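You operate a simulated robot arm through the tools that you are given. There is no shell and no other tool. Be economical: measure what you need, move in short steps, check, and stop when the job is done.

Carry out the task below with a simulated robot arm. There is one attempt and no reset: what you move stays moved.

TASK
Scoop cedar chips into the yellow bag and stow it away.
Fine: it goes in the drawer by the bin; one full scoop from the cedar jar, none spilt; the lavender jar stays; lay the scoop back where it was; shut the drawer; the other bags stay empty. Set down upright: wooden scoop, what you pick out. Where these are worked on the way, their far stop is far enough and under half their travel is too little: drawer by the bin.

The check looks at the end state, three seconds after you hand in, the way a careful person would. Anything else that was tipped, shoved, dropped, spilled or broken makes it a failure.

THE ROBOT
A 6-joint arm with a two-finger parallel gripper, fixed in place. Base frame: the origin is at the foot of the arm, x ahead of it, y to its left, z up. Lengths are in mm, angles in degrees, forces in N, time in s.
With the tool pointing down near the work surface it reaches from about 320 to 700 mm from the base axis. Its first joint turns from -166.0 to 166.0 degrees. Payload 4.1 kg.
The tool frame sits at the grasp point between the pads (the TCP): z along the fingers, y along the line on which they close. The tips reach 23 mm beyond it. Largest opening 94 mm; finger width 38, thickness 10; the body of the gripper, 54 by 96 mm, starts 39 mm behind the TCP.
Orientation is that of the tool frame in the base frame, as a unit quaternion [w, x, y, z]. With the fingers straight down and closing along the base's y, the tool's x points along the base's -x, its y along +y and its z along -z.

THE INTERFACE
- The arm moves only by the tool nudge_tool. Its argument "steps" is a list that holds one entry, the list of rows, each a list of 6 numbers: the shift along the base's x, y, z in mm, then the turn, a rotation vector about the base's x, y, z in degrees. In form: [[[tx, ty, tz, rx, ry, rz], ...]]. A call has 1 to 10 rows; each row shifts and turns the commanded pose from where the row before left it. "claw" is the opening, from 0 (shut) to 1 (fully open), set as the call begins (left out, the last holds). Each row takes 0.2 s and may step no farther than 50 mm and 8.6 degrees from the row before; otherwise, or with a gripper value out of range, the whole call is refused. A pose out of reach is approached as far as the arm can. The call stops where the force on the tool passes 40 N (or 10 N more than at its start, if that is more) or the arm is blocked; 0.2 s more then pass. Each finger travels about 45 mm/s and halts on what it meets, pressing with about 31 N; the grip force reading is that of the motor and also rises with nothing between the fingers. The clock runs only during rows and for 0.2 s after the last one: add rows that do not move to give the fingers time. It gives the time, the measured TCP pose, the force on the tool (base axes), the opening and the grip force at its end, in the units of the frame above (readings bear some noise), with the torque about the TCP (base axes, N m) and any sound that the robot's microphone picked up, and new pictures: "views" is both (left out), scene, wrist or none.
- Cameras (640 x 400 px; columns grow to the right, rows downward): "scene" is fixed at [402, -501.3, 1614.2]; the picture's right is [0.87, 0.50, 0.00], its down [0.45, -0.78, -0.42] and it looks along [-0.21, 0.37, -0.91] (base axes); focal length 214 px, centre (320, 200). "wrist" rides on the gripper at [86, 16, -75] in the tool frame; the picture's right is [-0.18, 0.98, 0.00], its down [-0.58, -0.11, -0.81] and it looks along [-0.79, -0.15, 0.59] (tool axes); focal length 243 px, centre (320, 200). There is no depth. A picture from a camera that has moved, and an enlarged one, comes with that camera's place and axes in the base frame and with its lens.
- move_column(by): slides the trunk up (or, below 0, down) by that many mm; the arm rides with it, the base frame stays. It gives what a move gives, with no picture.
- close_up(camera, box): a new picture of the part [left, top, right, bottom] of that camera's present view, enlarged. The clock stands still meanwhile.
- job_done(): hands the job in; it is judged then, once.

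Go step by step. Nothing tells you positions but the pictures and the camera data: compare them with the known pose of the tool, close in by small moves and look again before you grip or let go. The budget is 120 turns and 200 pictures, counting those below and the enlarged ones. Unless the task says otherwise, let go and move clear before handing in.

The tools are called after "Emit:" as name(argument=value, ...) on one line, values as JSON. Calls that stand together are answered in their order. nudge_tool: Moves the arm, as the interface text tells. Its arguments: {"type":"object","properties":{"steps":{"type":"array"},"claw":{"type":"number"},"views":{"type":"string","enum":["both","scene","wrist","none"]}},"required":["steps"]} The other tools are called the same way: move_column (by) slides the trunk up or down; close_up (camera, box) takes an enlarged picture of a part of a camera's view; job_done () hands the job in.

At the start:

```text
clock: 0.0
tcp_pos: [139.0, -262.4, 1309.7]
orientation: [0.0, 0.001, 1.0, 0.0]
force: [0.0, 0.2, 0.3]
moment: [-0.02, -0.03, 0.0]
width: 93.9
grip_force: 0.0
trunk travel left (down, up): [-525.0, 65.0]
```

scene: 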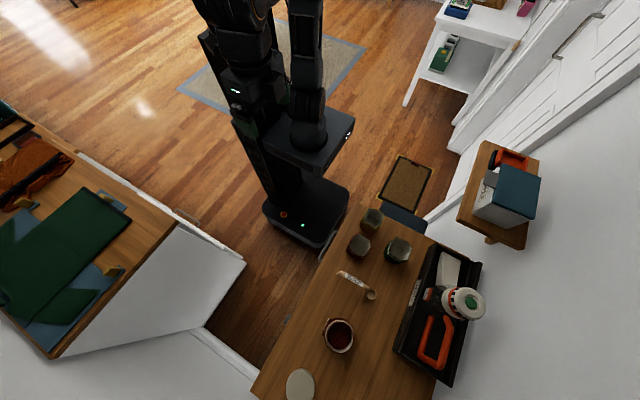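
wrist: 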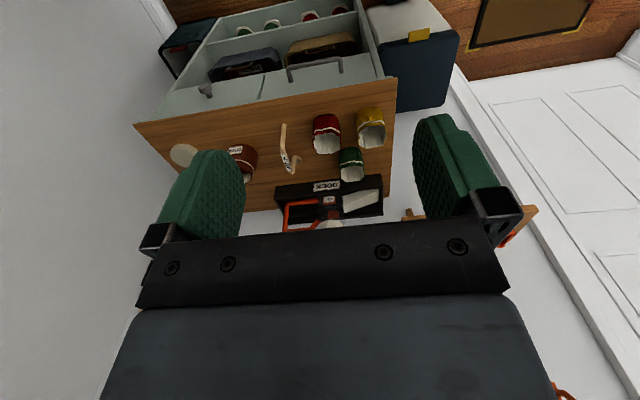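

I see a workbench with a cup/jar, a scoop, three small bags (red, yellow, green) and a tool tray, and a cabinet under it with drawers. I'll look closer before moving.

Emit:
close_up(camera="scene", box=[240, 190, 500, 400])

Emit:
close_up(camera="wrist", box=[130, 0, 470, 240])

```text
1.90 times, centred on (370, 295) of scene
camera zoom: at [402.0, -501.3, 1614.2], right [0.87, 0.5, 0.0], down [0.45, -0.78, -0.42], along [-0.21, 0.37, -0.91], focal length 408 px, centre (225, 19)
```

zoom: 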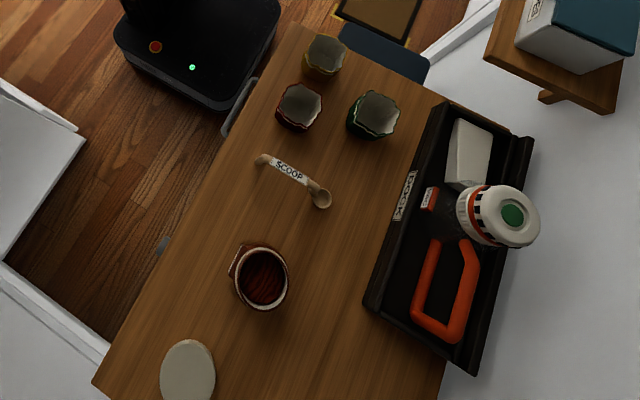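

```text
1.67 times, centred on (300, 120) of wrist
camera zoom: at [53.8, -246.3, 1383.6], right [0.18, 0.98, 0.0], down [0.58, -0.11, 0.81], along [0.79, -0.15, -0.59], focal length 404 px, centre (353, 333)
```

zoom: 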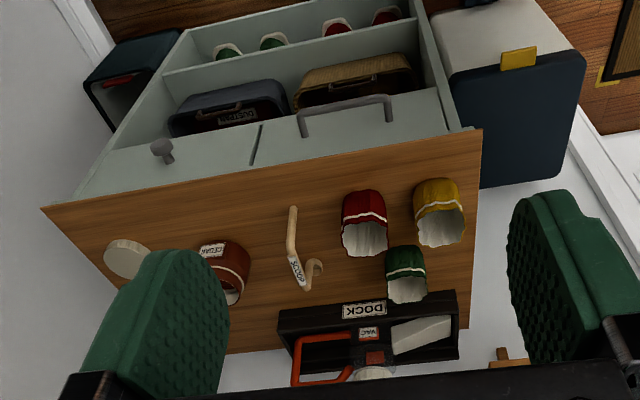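

The table top is at about z 825 and starts at x≈365. The bags are near (434,-162), (434,-273) and (562,-224), the scoop near (480,-396) and the cedar jar near (495,-545). I'll lower the trunk and look at the labels and drawers.

Emit:
move_column(by=-200)

Emit:
nudge_tool(steps=[[[0, -30, 0, 0, 0, 0], [0, -30, 0, 0, 0, 0], [0, 0, 0, 0, 0, 0]]], views="both")

```text
clock: 2.2
tcp_pos: [139.3, -262.6, 1109.1]
orientation: [0.0, 0.0, 1.0, 0.0]
force: [-0.4, -0.5, 0.4]
moment: [-0.01, 0.01, 0.02]
width: 94.2
grip_force: 0.0
trunk travel left (down, up): [-325.0, 265.0]
```

```text
clock: 3.0
tcp_pos: [141.0, -321.1, 1108.0]
orientation: [-0.001, 0.0, 1.0, 0.0]
force: [0.0, 0.3, 0.4]
moment: [0.01, 0.01, -0.03]
width: 94.3
grip_force: 0.0
trunk travel left (down, up): [-325.0, 265.0]
camera wrist: at [54.5, -305.9, 1183.1], right [0.18, 0.98, 0.0], down [0.58, -0.11, 0.81], along [0.79, -0.15, -0.59], focal length 243 px, centre (320, 200)
```

scene: 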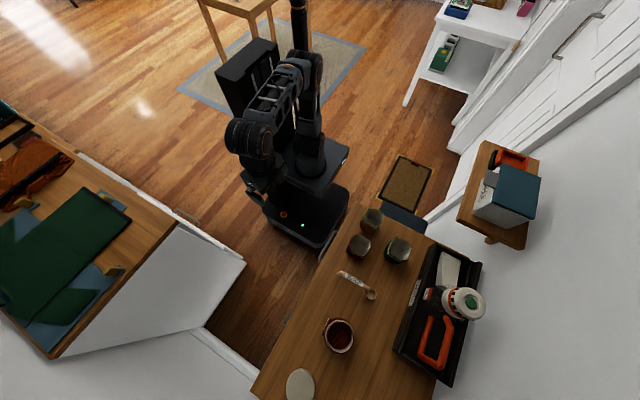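
wrist: 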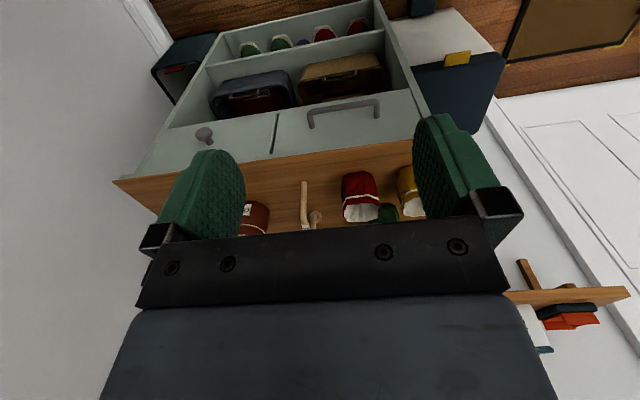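

The cabinet shows a knob drawer (left) and a bar-handle drawer (right). I'll zoom to identify the bin and jars.

Emit:
close_up(camera="wrist", box=[110, 0, 540, 240])

Emit:
close_up(camera="wrist", box=[140, 10, 280, 110])

Emit:
close_up(camera="scene", box=[250, 310, 380, 400])

Emit:
close_up(camera="scene", box=[310, 190, 440, 310])

```text
1.49 times, centred on (325, 120) of wrist
camera zoom: at [54.5, -305.9, 1183.1], right [0.18, 0.98, 0.0], down [0.58, -0.11, 0.81], along [0.79, -0.15, -0.59], focal length 361 px, centre (313, 319)
```

zoom: 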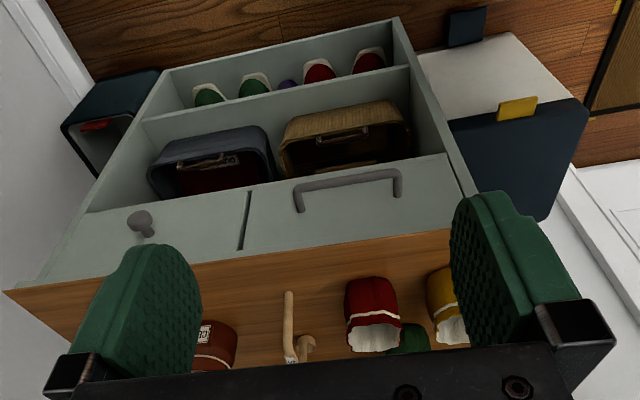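

```text
4.00 times, centred on (210, 60) of wrist
camera zoom: at [54.5, -305.9, 1183.1], right [0.18, 0.98, 0.0], down [0.58, -0.11, 0.81], along [0.79, -0.15, -0.59], focal length 970 px, centre (760, 760)
```

zoom: 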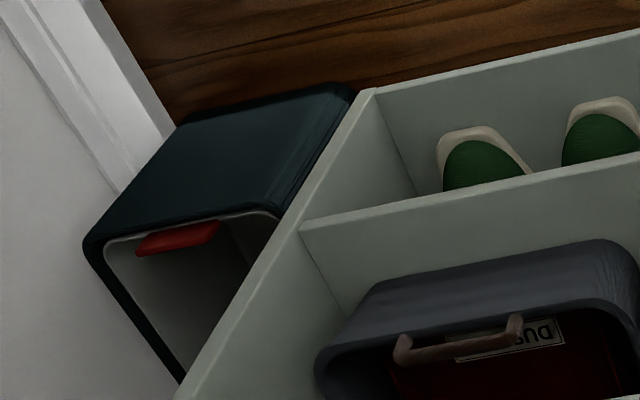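

```text
4.44 times, centred on (315, 355) of scene
camera zoom: at [402.0, -501.3, 1614.2], right [0.87, 0.5, 0.0], down [0.45, -0.78, -0.42], along [-0.21, 0.37, -0.91], focal length 953 px, centre (342, -489)
```

zoom: 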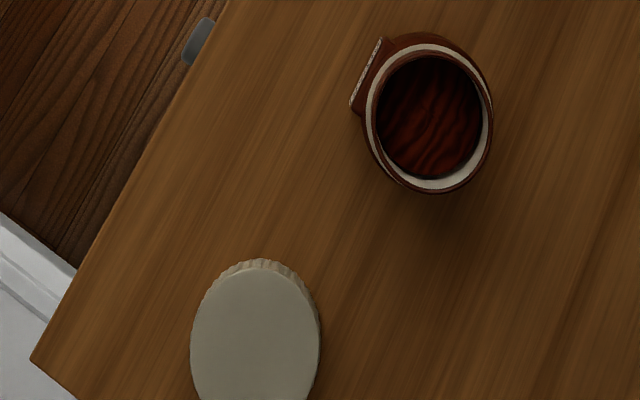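

```text
3.33 times, centred on (375, 250) of scene
camera zoom: at [402.0, -501.3, 1614.2], right [0.87, 0.5, 0.0], down [0.45, -0.78, -0.42], along [-0.21, 0.37, -0.91], focal length 715 px, centre (137, 33)
```

zoom: 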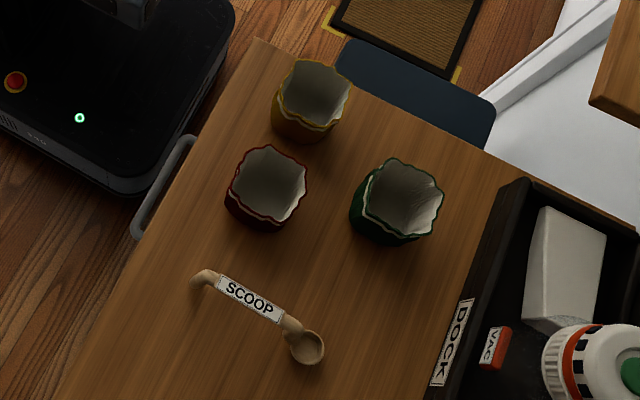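

Two bin-like objects flank the cabinet: a pedal bin to the +y side, and an open box to the -y side. I'll shift toward -y for a better look at that box, the lid and the jars.

Emit:
nudge_tool(steps=[[[-10, -50, 20, 0, 0, 0], [-10, -50, 20, 0, 0, 0], [-10, -50, 20, 0, 0, 0], [-10, -50, 20, 0, 0, 0], [0, -40, 20, 0, 0, 0], [0, 0, 20, 0, 0, 0], [0, 0, 20, 0, 0, 0], [0, 0, 0, 0, 0, 0]]], views="wrist")

Emit:
close_up(camera="wrist", box=[100, 0, 540, 240])

```text
refused: row 1 steps farther than a row can; nothing moved
```

```text
1.45 times, centred on (320, 120) of wrist
camera zoom: at [54.5, -305.9, 1183.1], right [0.18, 0.98, 0.0], down [0.58, -0.11, 0.81], along [0.79, -0.15, -0.59], focal length 353 px, centre (320, 316)
```

zoom: 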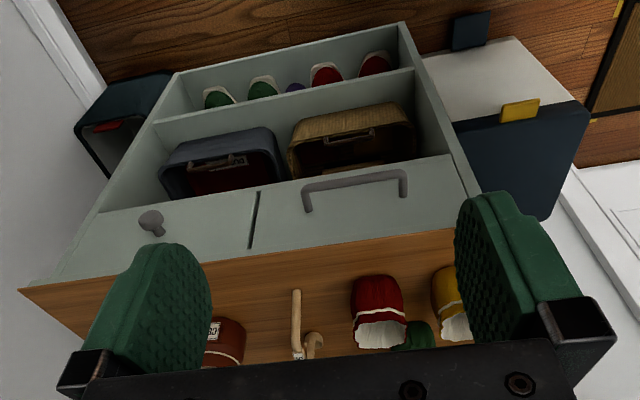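

Emit:
nudge_tool(steps=[[[-10, -40, 20, 0, 0, 0], [-10, -40, 20, 0, 0, 0], [-10, -40, 20, 0, 0, 0], [-10, -40, 20, 0, 0, 0], [0, -40, 20, 0, 0, 0], [0, -40, 20, 0, 0, 0], [0, 0, 20, 0, 0, 0], [0, 0, 0, 0, 0, 0]]], views="wrist")

Emit:
close_up(camera="wrist", box=[100, 0, 540, 240])

```text
clock: 4.8
tcp_pos: [99.5, -476.0, 1145.3]
orientation: [-0.001, 0.0, 1.0, -0.001]
force: [-0.2, -0.1, -0.4]
moment: [0.0, -0.02, 0.0]
width: 93.8
grip_force: 0.1
out of reach, approached as far as the arm can: row 4, 5, 6, 7
trunk travel left (down, up): [-325.0, 265.0]
camera wrist: at [12.1, -460.9, 1220.2], right [0.18, 0.98, 0.0], down [0.58, -0.11, 0.81], along [0.79, -0.15, -0.59], focal length 243 px, centre (320, 200)
```

wrist: 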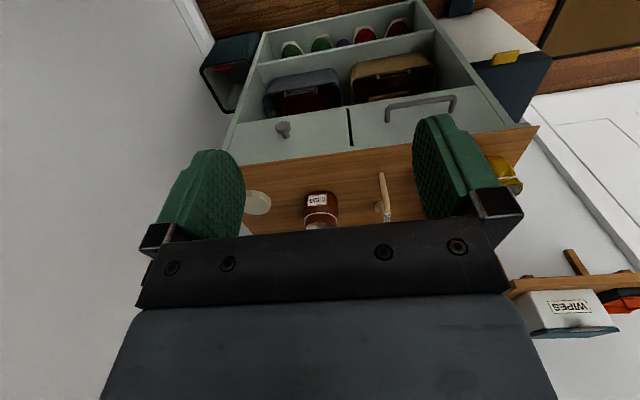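

```text
1.45 times, centred on (320, 120) of wrist
camera zoom: at [12.1, -460.9, 1220.2], right [0.18, 0.98, 0.0], down [0.58, -0.11, 0.81], along [0.79, -0.15, -0.59], focal length 353 px, centre (320, 316)
```

zoom: 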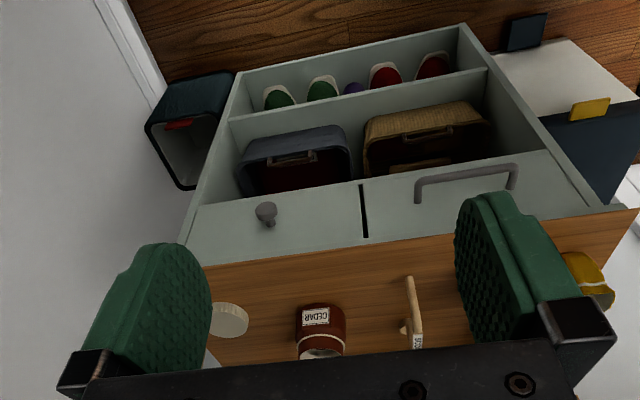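

Emit:
close_up(camera="wrist", box=[190, 20, 290, 120])

Emit:
close_up(camera="wrist", box=[420, 0, 640, 140])

Emit:
close_up(camera="wrist", box=[230, 150, 430, 240])

```text
4.00 times, centred on (240, 70) of wrist
camera zoom: at [12.1, -460.9, 1220.2], right [0.18, 0.98, 0.0], down [0.58, -0.11, 0.81], along [0.79, -0.15, -0.59], focal length 970 px, centre (640, 720)
```

zoom: 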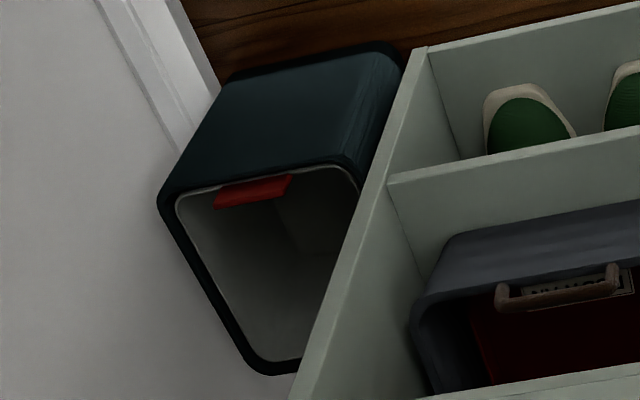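

```text
2.86 times, centred on (530, 70) of wrist
camera zoom: at [12.1, -460.9, 1220.2], right [0.18, 0.98, 0.0], down [0.58, -0.11, 0.81], along [0.79, -0.15, -0.59], focal length 693 px, centre (-280, 571)
```

zoom: 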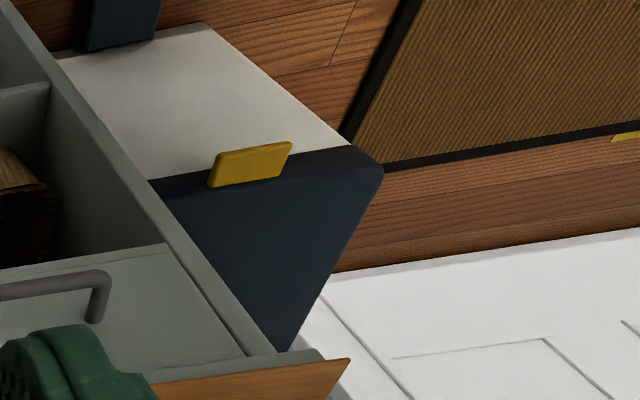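

```text
3.20 times, centred on (330, 195) of wrist
camera zoom: at [12.1, -460.9, 1220.2], right [0.18, 0.98, 0.0], down [0.58, -0.11, 0.81], along [0.79, -0.15, -0.59], focal length 776 px, centre (288, 216)
```

zoom: 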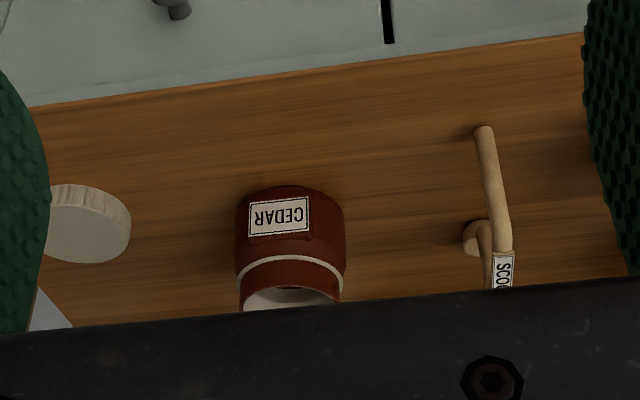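

Table top is z≈857 (x from 350, y -128 to -789). The scoop stands as an arch with its handle at z≈951, y≈-405, x 434–492, and the jar rim is at (490,-545,938). I still need to settle which flanking object is the bin, so I'm looking at the left one from lower down.

Emit:
nudge_tool(steps=[[[0, 0, -45, 0, 0, -8], [0, 0, -45, 0, 0, -8], [0, 0, -45, 0, 0, -8], [0, 0, -40, 0, 0, 0], [0, 0, -40, 0, 0, 0], [0, 0, 0, 0, 0, 0]]], views="wrist")

Emit:
close_up(camera="wrist", box=[160, 0, 480, 200])

```text
clock: 6.2
tcp_pos: [95.6, -475.4, 929.1]
orientation: [0.0, 0.208, 0.978, 0.0]
force: [-0.4, 0.5, 0.6]
moment: [-0.02, 0.05, 0.01]
width: 94.2
grip_force: 0.1
trunk travel left (down, up): [-325.0, 265.0]
camera wrist: at [23.1, -425.0, 1004.6], right [0.57, 0.82, 0.0], down [0.49, -0.34, 0.81], along [0.66, -0.46, -0.59], focal length 243 px, centre (320, 200)
```

wrist: 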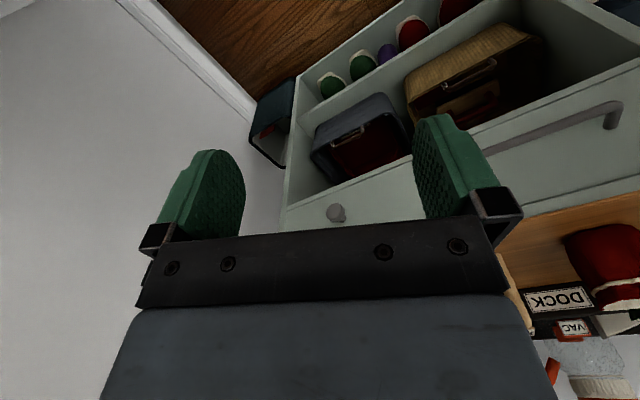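

```text
2.00 times, centred on (320, 100) of wrist
camera zoom: at [23.1, -425.0, 1004.6], right [0.57, 0.82, 0.0], down [0.49, -0.34, 0.81], along [0.66, -0.46, -0.59], focal length 485 px, centre (320, 400)
```

zoom: 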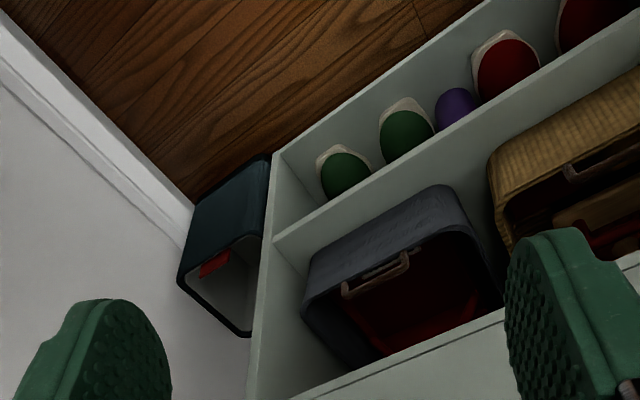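

A purple jar, presumably lavender, stands on the low shelf among the slippers, so it stays put. I'll take one more look at the left container from above.

Emit:
nudge_tool(steps=[[[25, -30, 20, 0, 0, 0], [25, -30, 20, 0, 0, 0], [25, -30, 20, 0, 0, 0], [25, -30, 10, 0, 0, 0], [20, -20, 0, 0, 0, 0], [0, 0, 0, 0, 0, 0]]], views="wrist")

Emit:
close_up(camera="wrist", box=[160, 0, 480, 200])

```text
clock: 7.6
tcp_pos: [211.1, -577.7, 982.5]
orientation: [0.0, 0.208, 0.978, -0.001]
force: [-0.5, -0.5, -0.3]
moment: [-0.02, -0.01, -0.03]
width: 94.1
grip_force: 0.1
out of reach, approached as far as the arm can: row 4, 5
trunk travel left (down, up): [-325.0, 265.0]
camera wrist: at [138.6, -527.8, 1056.7], right [0.57, 0.82, 0.0], down [0.49, -0.34, 0.81], along [0.66, -0.46, -0.59], focal length 243 px, centre (320, 200)
```

wrist: 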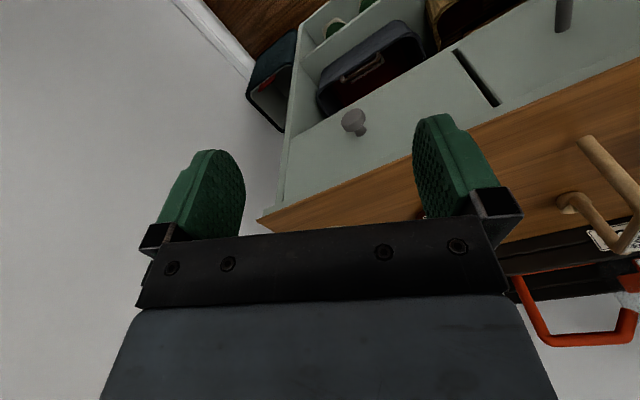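

```text
2.00 times, centred on (320, 100) of wrist
camera zoom: at [138.6, -527.8, 1056.7], right [0.57, 0.82, 0.0], down [0.49, -0.34, 0.81], along [0.66, -0.46, -0.59], focal length 485 px, centre (320, 400)
```

zoom: 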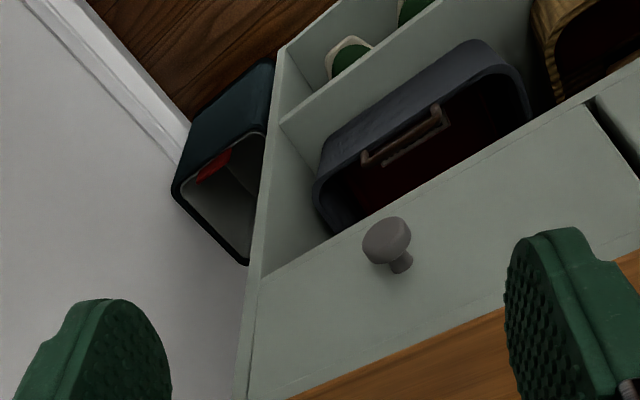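

Emit:
nudge_tool(steps=[[[-25, 40, 0, 0, 0, 8], [-25, 40, 0, 0, 0, 8], [-25, 40, 0, 0, 0, 8], [-20, 45, 0, 0, 0, 8], [0, 48, 0, 0, 0, 8], [0, 48, 0, 0, 0, 8], [0, 48, 0, 0, 0, 0], [0, 40, 0, 0, 0, 0], [0, 0, 0, 0, 0, 0]]], views="wrist")

Emit:
close_up(camera="wrist", box=[160, 0, 480, 200])

```text
clock: 9.6
tcp_pos: [115.7, -226.1, 982.3]
orientation: [0.0, -0.209, 0.978, 0.0]
force: [-0.1, 0.9, -0.2]
moment: [-0.01, 0.0, 0.02]
width: 93.5
grip_force: 0.0
trunk travel left (down, up): [-325.0, 265.0]
camera wrist: at [30.4, -246.9, 1057.4], right [-0.23, 0.97, 0.0], down [0.58, 0.14, 0.81], along [0.78, 0.19, -0.59], focal length 243 px, centre (320, 200)
```

wrist: 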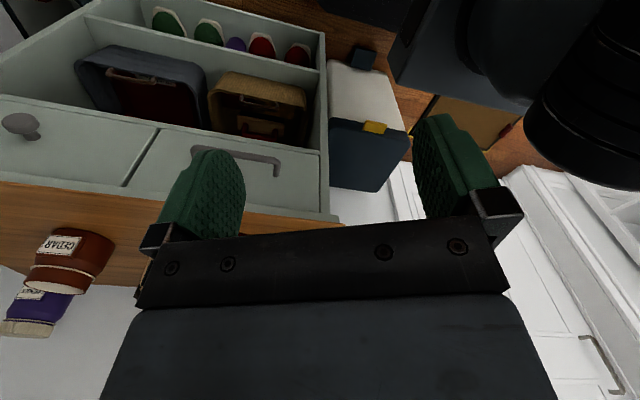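

```text
2.00 times, centred on (320, 100) of wrist
camera zoom: at [30.4, -246.9, 1057.4], right [-0.23, 0.97, 0.0], down [0.58, 0.14, 0.81], along [0.78, 0.19, -0.59], focal length 485 px, centre (320, 400)
```

zoom: 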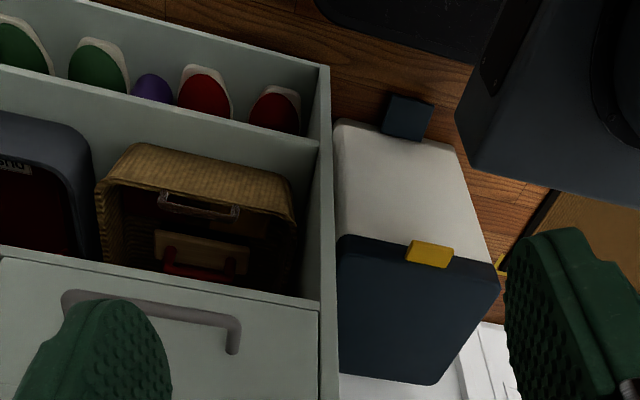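

The right-hand object is a pedal bin (lid, pull tab, pedal), so the target is the bar-handle drawer, bar at about (331, -372..-248, 754). The lavender jar stands farther back on the table. Raising the trunk for reach, then moving over the scoop.

Emit:
move_column(by=180)

Emit:
nudge_tool(steps=[[[40, -20, 0, 0, 0, -8], [40, -20, 0, 0, 0, -8], [40, -20, 0, 0, 0, -8], [40, -25, 0, 0, 0, 0], [40, -25, 0, 0, 0, 0], [40, -25, 0, 0, 0, 0], [30, -25, 0, 0, 0, 0], [30, -20, -20, 0, 0, 0], [0, 0, -40, 0, 0, 0], [0, 0, 0, 0, 0, 0]]], views="both")

```text
clock: 11.6
tcp_pos: [116.1, -227.1, 1162.6]
orientation: [0.0, -0.207, 0.978, -0.001]
force: [0.0, 0.5, 0.3]
moment: [0.01, 0.0, 0.01]
width: 94.0
grip_force: 0.1
trunk travel left (down, up): [-505.0, 85.0]
```

```text
clock: 13.8
tcp_pos: [413.3, -408.1, 1103.8]
orientation: [0.0, 0.0, 1.0, -0.001]
force: [0.3, -0.2, 0.1]
moment: [-0.01, -0.02, 0.0]
width: 94.0
grip_force: 0.0
trunk travel left (down, up): [-505.0, 85.0]
camera wrist: at [326.5, -393.0, 1178.9], right [0.18, 0.98, 0.0], down [0.58, -0.11, 0.81], along [0.79, -0.15, -0.59], focal length 243 px, centre (320, 200)
```

scene: 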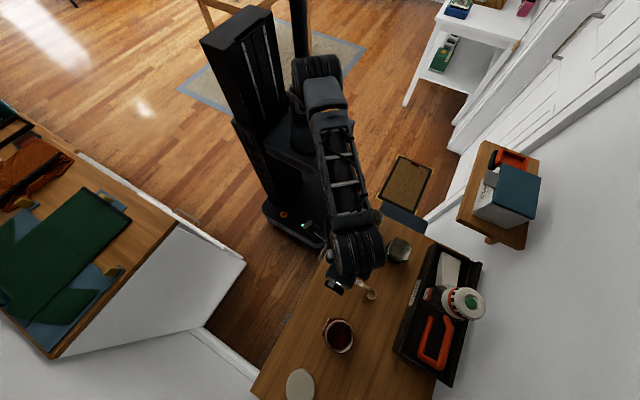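
wrist: 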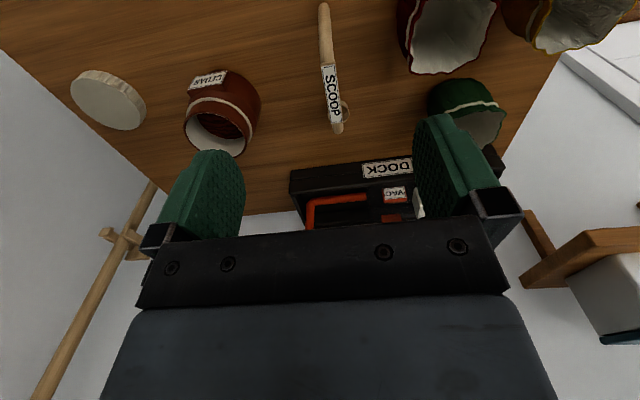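

Emit:
nudge_tool(steps=[[[30, 2, 0, 0, 0, 0], [20, 1, -20, 0, 0, 0], [0, 0, -45, 0, 0, 0], [0, 0, 0, 0, 0, 0]]], views="both")

Emit:
close_up(camera="scene", box=[290, 220, 420, 310])

```text
clock: 14.8
tcp_pos: [464.5, -402.7, 1041.8]
orientation: [0.0, 0.0, 1.0, -0.001]
force: [0.1, 0.0, -0.8]
moment: [0.05, -0.03, -0.04]
width: 94.1
grip_force: 0.1
trunk travel left (down, up): [-505.0, 85.0]
camera wrist: at [378.3, -386.8, 1115.8], right [0.18, 0.98, 0.0], down [0.58, -0.11, 0.81], along [0.79, -0.15, -0.59], focal length 243 px, centre (320, 200)
```

scene: 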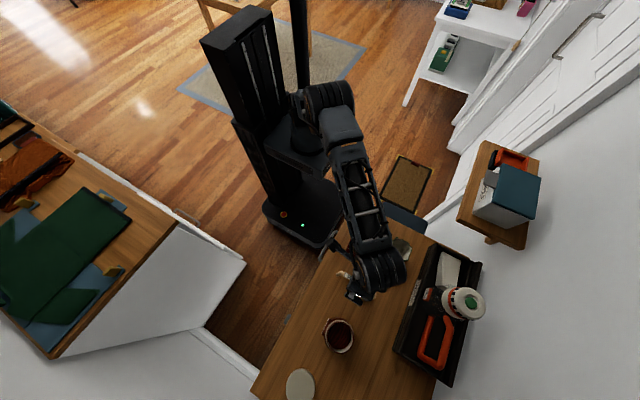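
wrist: 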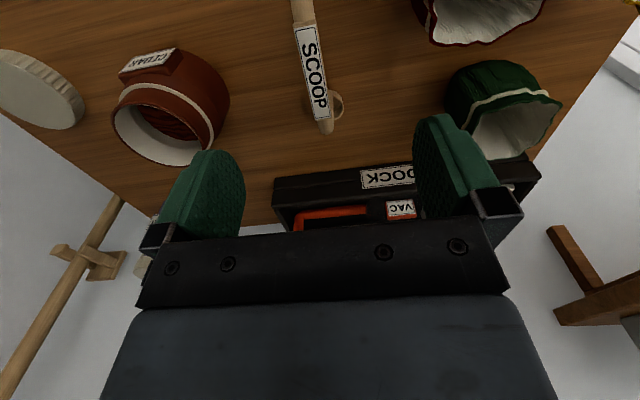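

```text
4.44 times, centred on (355, 265) of scene
camera zoom: at [402.0, -501.3, 1614.2], right [0.87, 0.5, 0.0], down [0.45, -0.78, -0.42], along [-0.21, 0.37, -0.91], focal length 953 px, centre (164, -89)
```

zoom: 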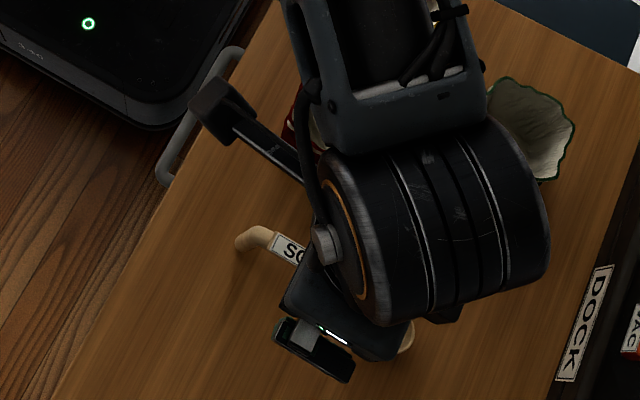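

The handle lies along x at y≈-406, z≈951. Descending with open fingers to straddle it.

Emit:
nudge_tool(steps=[[[-2, -3.5, -30, 0, 0, 0], [0, 0, -30, 0, 0, 0], [0, 0, -20, 0, 0, 0], [0, 0, -13, 0, 0, 0], [0, 0, 0, 0, 0, 0]]], views="wrist")

Emit:
close_up(camera="scene", box=[310, 240, 410, 310])

```text
clock: 16.0
tcp_pos: [462.7, -406.7, 943.1]
orientation: [-0.001, 0.001, 1.0, 0.0]
force: [-0.1, -0.4, 0.5]
moment: [-0.01, 0.01, 0.01]
width: 94.0
grip_force: 0.0
trunk travel left (down, up): [-505.0, 85.0]
camera wrist: at [376.7, -391.1, 1017.9], right [0.18, 0.98, 0.0], down [0.58, -0.11, 0.81], along [0.79, -0.15, -0.59], focal length 243 px, centre (320, 200)
```

wrist: 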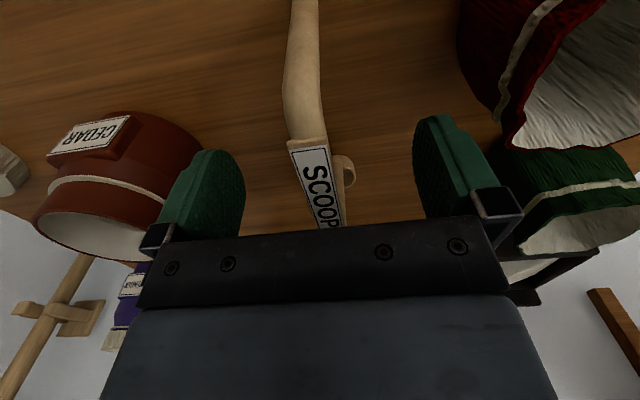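

```text
5.71 times, centred on (360, 275) of scene
camera zoom: at [402.0, -501.3, 1614.2], right [0.87, 0.5, 0.0], down [0.45, -0.78, -0.42], along [-0.21, 0.37, -0.91], focal length 1226 px, centre (91, -229)
```

zoom: 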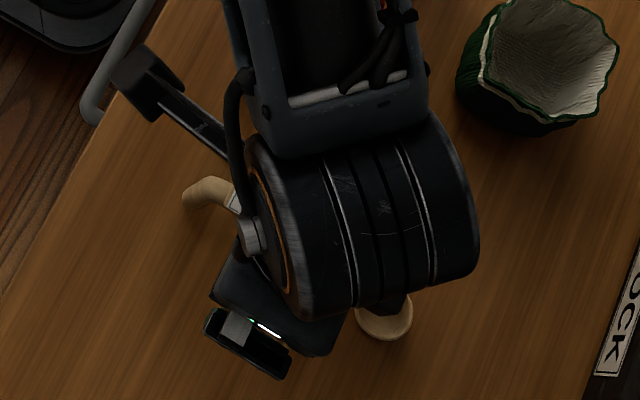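

Aligned. Closing on the handle.

Emit:
nudge_tool(steps=[[[0, 0, 0, 0, 0, 0], [0, 0, 0, 0, 0, 0], [0, 0, 0, 0, 0, 0], [0, 0, 0, 0, 0, 0], [0, 0, 0, 0, 0, 0], [0, 0, 0, 0, 0, 0], [0, 0, 0, 0, 0, 0]]], claw=0, views="both")

```text
clock: 17.6
tcp_pos: [463.0, -408.1, 943.3]
orientation: [0.0, 0.0, 1.0, 0.0]
force: [0.6, 0.4, -0.5]
moment: [0.04, -0.01, 0.03]
width: 10.7
grip_force: 30.6
trunk travel left (down, up): [-505.0, 85.0]
camera wrist: at [376.7, -391.1, 1018.1], right [0.18, 0.98, 0.0], down [0.58, -0.11, 0.81], along [0.79, -0.15, -0.59], focal length 243 px, centre (320, 200)
```

scene: 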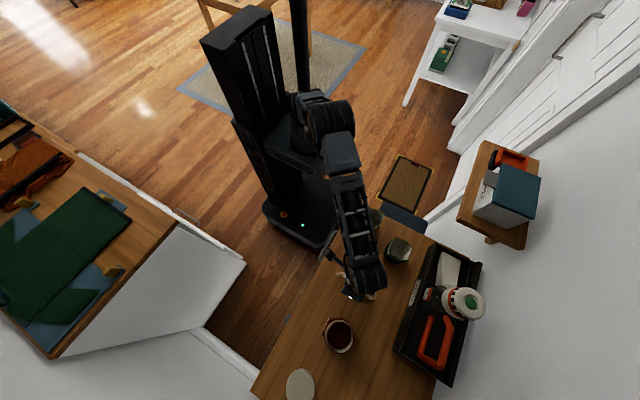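
wrist: 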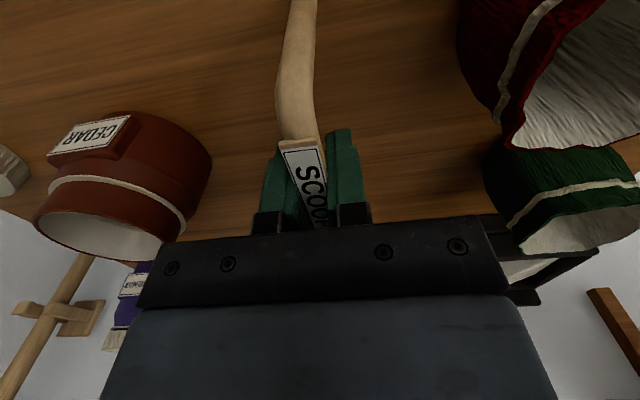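

Gripped (10.7 mm). The home pose of the scoop is TCP (463,-408,943). Lifting straight up.

Emit:
nudge_tool(steps=[[[0, 0, 20, 0, 0, 0], [0, 0, 40, 0, 0, 0], [0, 0, 40, 0, 0, 0], [0, 0, 30, 0, 0, 0], [0, 0, 0, 0, 0, 0]]], views="both")

Emit:
close_up(camera="scene", box=[290, 240, 410, 390])

```text
clock: 18.8
tcp_pos: [464.3, -406.6, 1073.8]
orientation: [0.0, 0.0, 1.0, 0.0]
force: [-0.3, 0.3, 0.9]
moment: [0.03, -0.04, -0.02]
width: 10.5
grip_force: 30.8
trunk travel left (down, up): [-505.0, 85.0]
camera wrist: at [377.9, -390.8, 1149.2], right [0.18, 0.98, 0.0], down [0.58, -0.11, 0.81], along [0.79, -0.15, -0.59], focal length 243 px, centre (320, 200)
```

scene: 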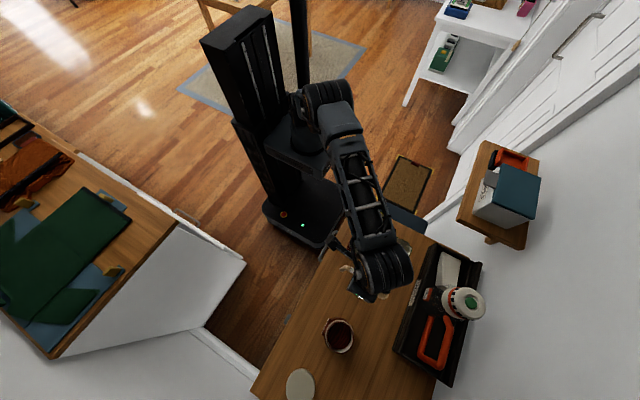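
wrist: 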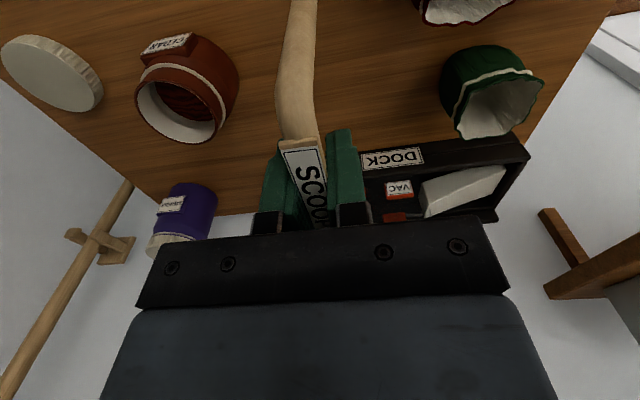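

```text
2.67 times, centred on (350, 315) of scene
camera zoom: at [402.0, -501.3, 1614.2], right [0.87, 0.5, 0.0], down [0.45, -0.78, -0.42], along [-0.21, 0.37, -0.91], focal length 572 px, centre (240, -107)
```

zoom: 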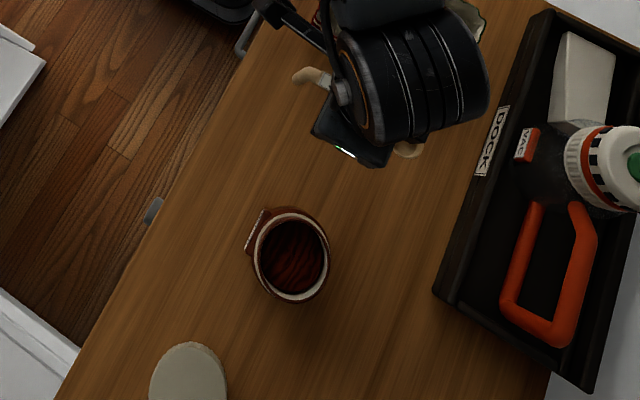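

Emit:
close_up(camera="wrist", box=[120, 20, 260, 150])

Emit:
close_up(camera="scene", box=[310, 300, 370, 370])

```text
3.08 times, centred on (190, 85) of wrist
camera zoom: at [377.9, -390.8, 1149.2], right [0.18, 0.98, 0.0], down [0.58, -0.11, 0.81], along [0.79, -0.15, -0.59], focal length 746 px, centre (720, 554)
```

zoom: 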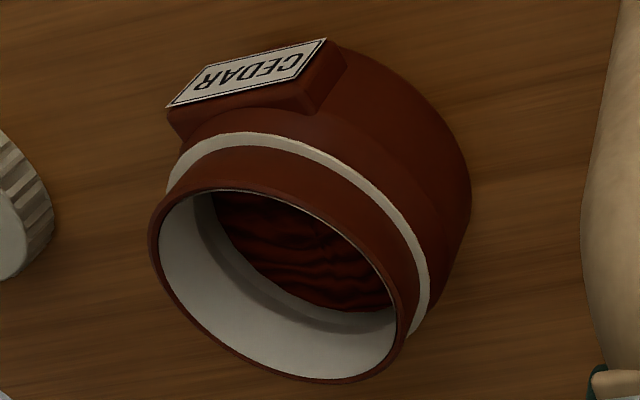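

```text
5.71 times, centred on (340, 335) of scene
camera zoom: at [402.0, -501.3, 1614.2], right [0.87, 0.5, 0.0], down [0.45, -0.78, -0.42], along [-0.21, 0.37, -0.91], focal length 1226 px, centre (206, -571)
```

zoom: 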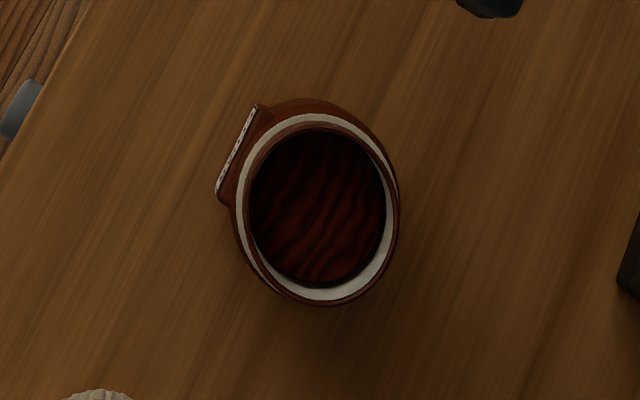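

Jar centre is about (491,-550), rim z≈940, chips at about 915. The bowl is 72 mm ahead of the TCP with its bottom 86 mm below. I'll yaw −40° and bring the bowl above the jar.

Emit:
nudge_tool(steps=[[[-6, -19, 0, 0, 0, -8], [-6, -20, 0, 0, 0, -8], [-6, -20, 0, 0, 0, -8], [-5, -19, 0, 0, 0, -8], [-5, -19, 0, 0, 0, -8], [0, 0, 0, 0, 0, 0]]], views="both")

Emit:
close_up(camera="scene", box=[290, 280, 390, 380])

```text
clock: 20.2
tcp_pos: [434.8, -505.9, 1072.3]
orientation: [0.001, 0.342, 0.94, 0.0]
force: [-0.5, -0.5, -0.2]
moment: [0.02, -0.01, -0.01]
width: 10.7
grip_force: 31.2
trunk travel left (down, up): [-505.0, 85.0]
camera wrist: at [378.9, -436.9, 1147.2], right [0.77, 0.63, 0.0], down [0.38, -0.46, 0.81], along [0.51, -0.62, -0.59], focal length 243 px, centre (320, 200)
```

scene: 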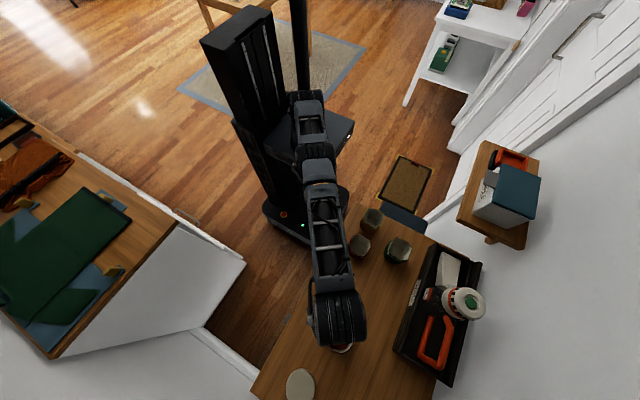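
wrist: 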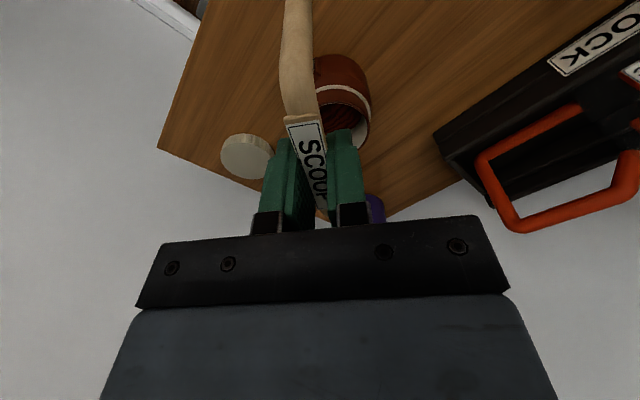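

```text
4.00 times, centred on (340, 330) of scene
camera zoom: at [402.0, -501.3, 1614.2], right [0.87, 0.5, 0.0], down [0.45, -0.78, -0.42], along [-0.21, 0.37, -0.91], focal length 858 px, centre (240, -320)
```

zoom: 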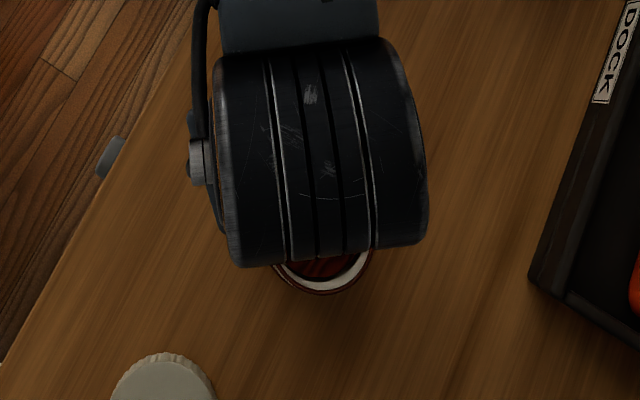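

Emit:
close_up(camera="wrist", box=[260, 30, 400, 170])

```text
2.86 times, centred on (330, 100) of wrist
camera zoom: at [378.9, -436.9, 1147.2], right [0.77, 0.63, 0.0], down [0.38, -0.46, 0.81], along [0.51, -0.62, -0.59], focal length 693 px, centre (291, 486)
```

zoom: 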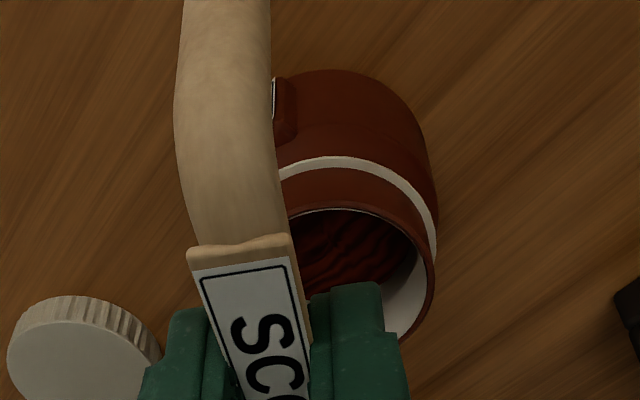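

Bowl is within ~3 mm of the jar centre. Descending to the chips, first to TCP z≈1000.

Emit:
nudge_tool(steps=[[[0, 3, -20, 0, 0, 0], [0, 0, -20, 0, 0, 0], [0, 0, -16, 0, 0, 0], [0, 0, -16, 0, 0, 0], [0, 0, 0, 0, 0, 0]]], views="both")

Emit:
close_up(camera="wrist", box=[240, 30, 440, 220])

```text
clock: 21.4
tcp_pos: [434.1, -502.0, 1000.0]
orientation: [0.0, 0.342, 0.94, 0.0]
force: [0.4, 0.0, 0.3]
moment: [-0.05, -0.02, 0.0]
width: 10.8
grip_force: 31.1
trunk travel left (down, up): [-505.0, 85.0]
camera wrist: at [378.6, -434.1, 1075.7], right [0.77, 0.64, 0.0], down [0.38, -0.46, 0.81], along [0.51, -0.62, -0.59], focal length 243 px, centre (320, 200)
```

scene: 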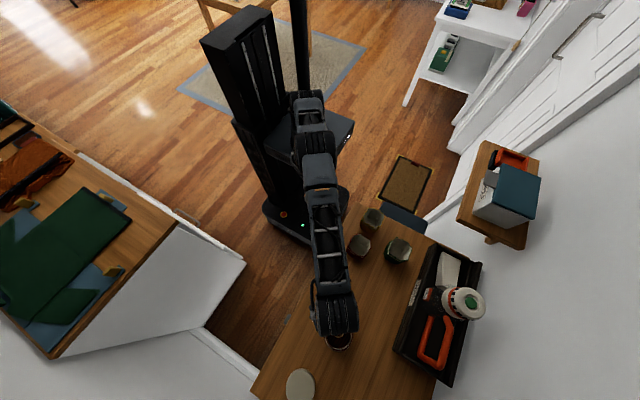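
wrist: 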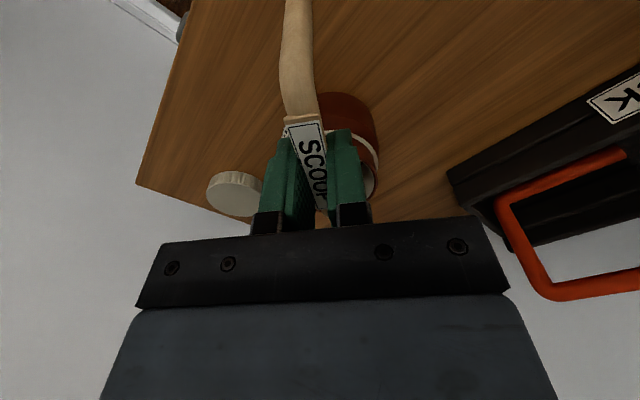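

```text
2.11 times, centred on (340, 125) of wrist
camera zoom: at [378.6, -434.1, 1075.7], right [0.77, 0.64, 0.0], down [0.38, -0.46, 0.81], along [0.51, -0.62, -0.59], focal length 511 px, centre (278, 358)
```

zoom: 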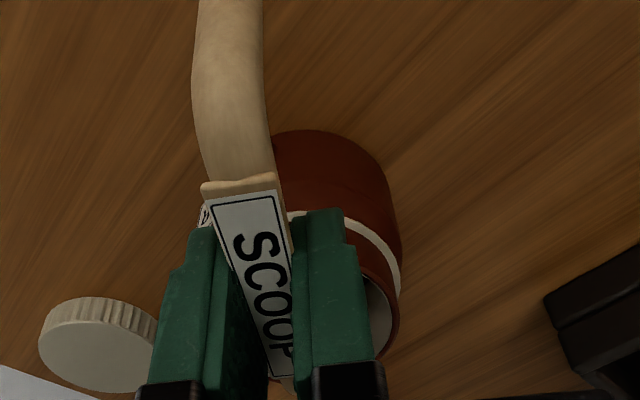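

Emit:
nudge_tool(steps=[[[0, 0, -8, 0, 0, 0], [0, 0, -8, 0, 0, 0], [0, 0, -8, 0, 0, 0], [0, 0, -6, 0, 0, 0], [0, 0, 0, 0, 0, 0]]], views="wrist")

Emit:
close_up(camera="scene", box=[290, 280, 390, 380])

```text
clock: 22.6
tcp_pos: [436.6, -501.5, 971.3]
orientation: [0.001, 0.342, 0.94, 0.0]
force: [0.2, 0.2, 0.7]
moment: [-0.02, -0.02, -0.01]
width: 10.9
grip_force: 30.9
trunk travel left (down, up): [-505.0, 85.0]
camera wrist: at [380.7, -433.5, 1046.1], right [0.77, 0.64, 0.0], down [0.38, -0.46, 0.81], along [0.51, -0.62, -0.59], focal length 243 px, centre (320, 200)
```

wrist: 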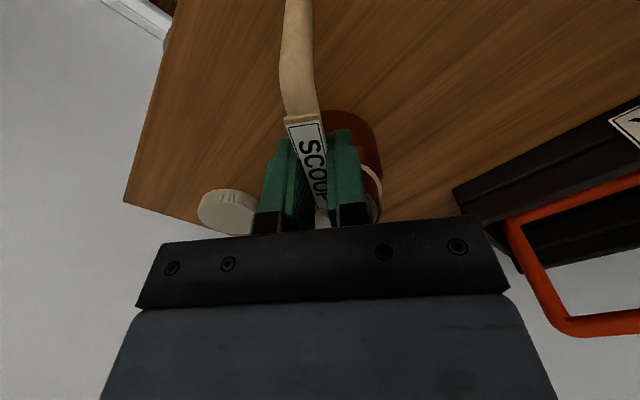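

```text
4.00 times, centred on (340, 330) of scene
camera zoom: at [402.0, -501.3, 1614.2], right [0.87, 0.5, 0.0], down [0.45, -0.78, -0.42], along [-0.21, 0.37, -0.91], focal length 858 px, centre (240, -320)
```

zoom: 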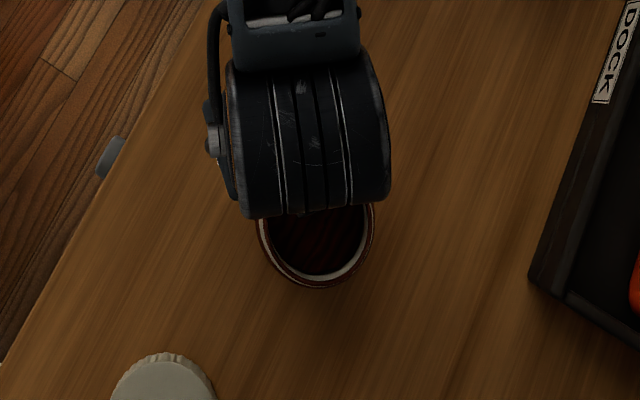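

No contact force; the bowl should be under the chip surface. A little deeper with a small sweep, then straight up.

Emit:
nudge_tool(steps=[[[0, 0, -6, 0, 0, 0], [4, -3, 0, 0, 0, 0], [-4, 3, 0, 0, 0, 0], [0, 0, 0, 0, 0, 0], [0, 0, 10, 0, 0, 0], [0, 0, 15, 0, 0, 0], [0, 0, 25, 0, 0, 0], [0, 0, 30, 0, 0, 0], [0, 0, 30, 0, 0, 0], [0, 0, 0, 0, 0, 0]]], views="both")

Emit:
close_up(camera="scene", box=[290, 280, 390, 380])

```text
clock: 24.8
tcp_pos: [435.9, -500.0, 1078.5]
orientation: [0.001, 0.342, 0.94, -0.001]
force: [0.3, -0.3, 1.3]
moment: [0.0, 0.0, 0.0]
width: 10.6
grip_force: 30.9
trunk travel left (down, up): [-505.0, 85.0]
camera wrist: at [379.7, -432.0, 1153.5], right [0.77, 0.64, 0.0], down [0.38, -0.46, 0.81], along [0.51, -0.62, -0.59], focal length 243 px, centre (320, 200)
```

scene: 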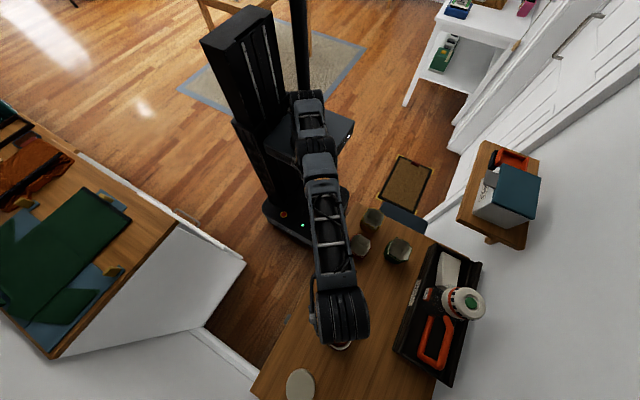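
wrist: 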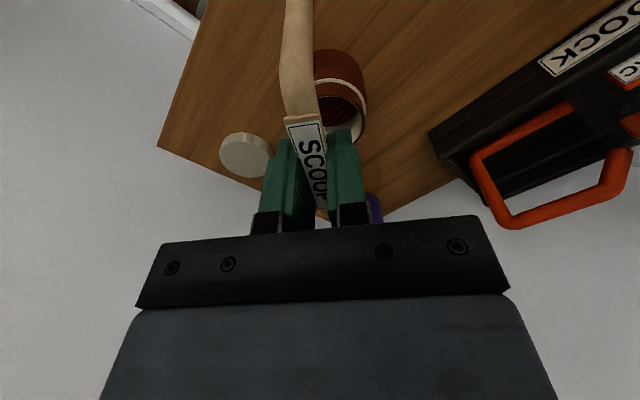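

```text
4.00 times, centred on (340, 330) of scene
camera zoom: at [402.0, -501.3, 1614.2], right [0.87, 0.5, 0.0], down [0.45, -0.78, -0.42], along [-0.21, 0.37, -0.91], focal length 858 px, centre (240, -320)
```

zoom: 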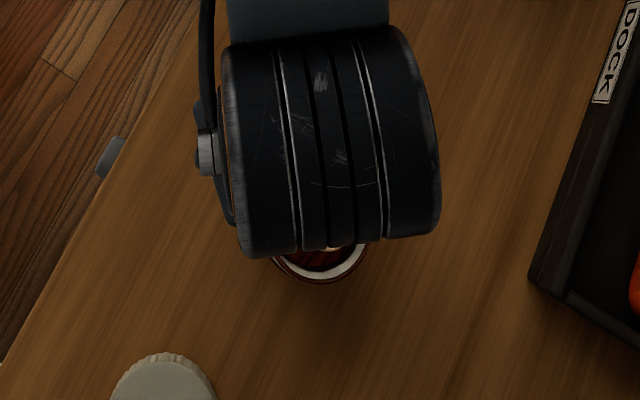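

Checking the bowl's load by returning to the yaw-0 pose where the scene camera sees it.

Emit:
nudge_tool(steps=[[[6, 15, 0, 0, 0, 8], [6, 20, 0, 0, 0, 8], [6, 20, 0, 0, 0, 8], [5, 19, 0, 0, 0, 8], [5, 17, 0, 0, 0, 8], [0, 0, 0, 0, 0, 0]]], views="none")

Emit:
close_up(camera="scene", box=[320, 240, 420, 310])

```text
clock: 26.2
tcp_pos: [464.0, -411.3, 1077.1]
orientation: [0.0, -0.002, 1.0, 0.0]
force: [0.5, 0.0, -0.1]
moment: [-0.04, 0.02, 0.0]
width: 10.7
grip_force: 31.0
trunk travel left (down, up): [-505.0, 85.0]
```

```text
5.71 times, centred on (370, 275) of scene
camera zoom: at [402.0, -501.3, 1614.2], right [0.87, 0.5, 0.0], down [0.45, -0.78, -0.42], along [-0.21, 0.37, -0.91], focal length 1226 px, centre (34, -229)
```

zoom: 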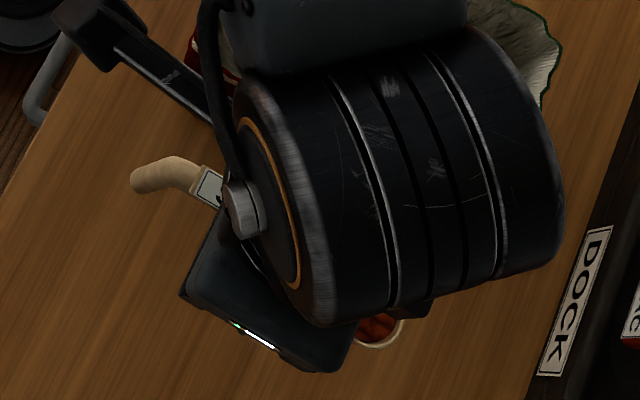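

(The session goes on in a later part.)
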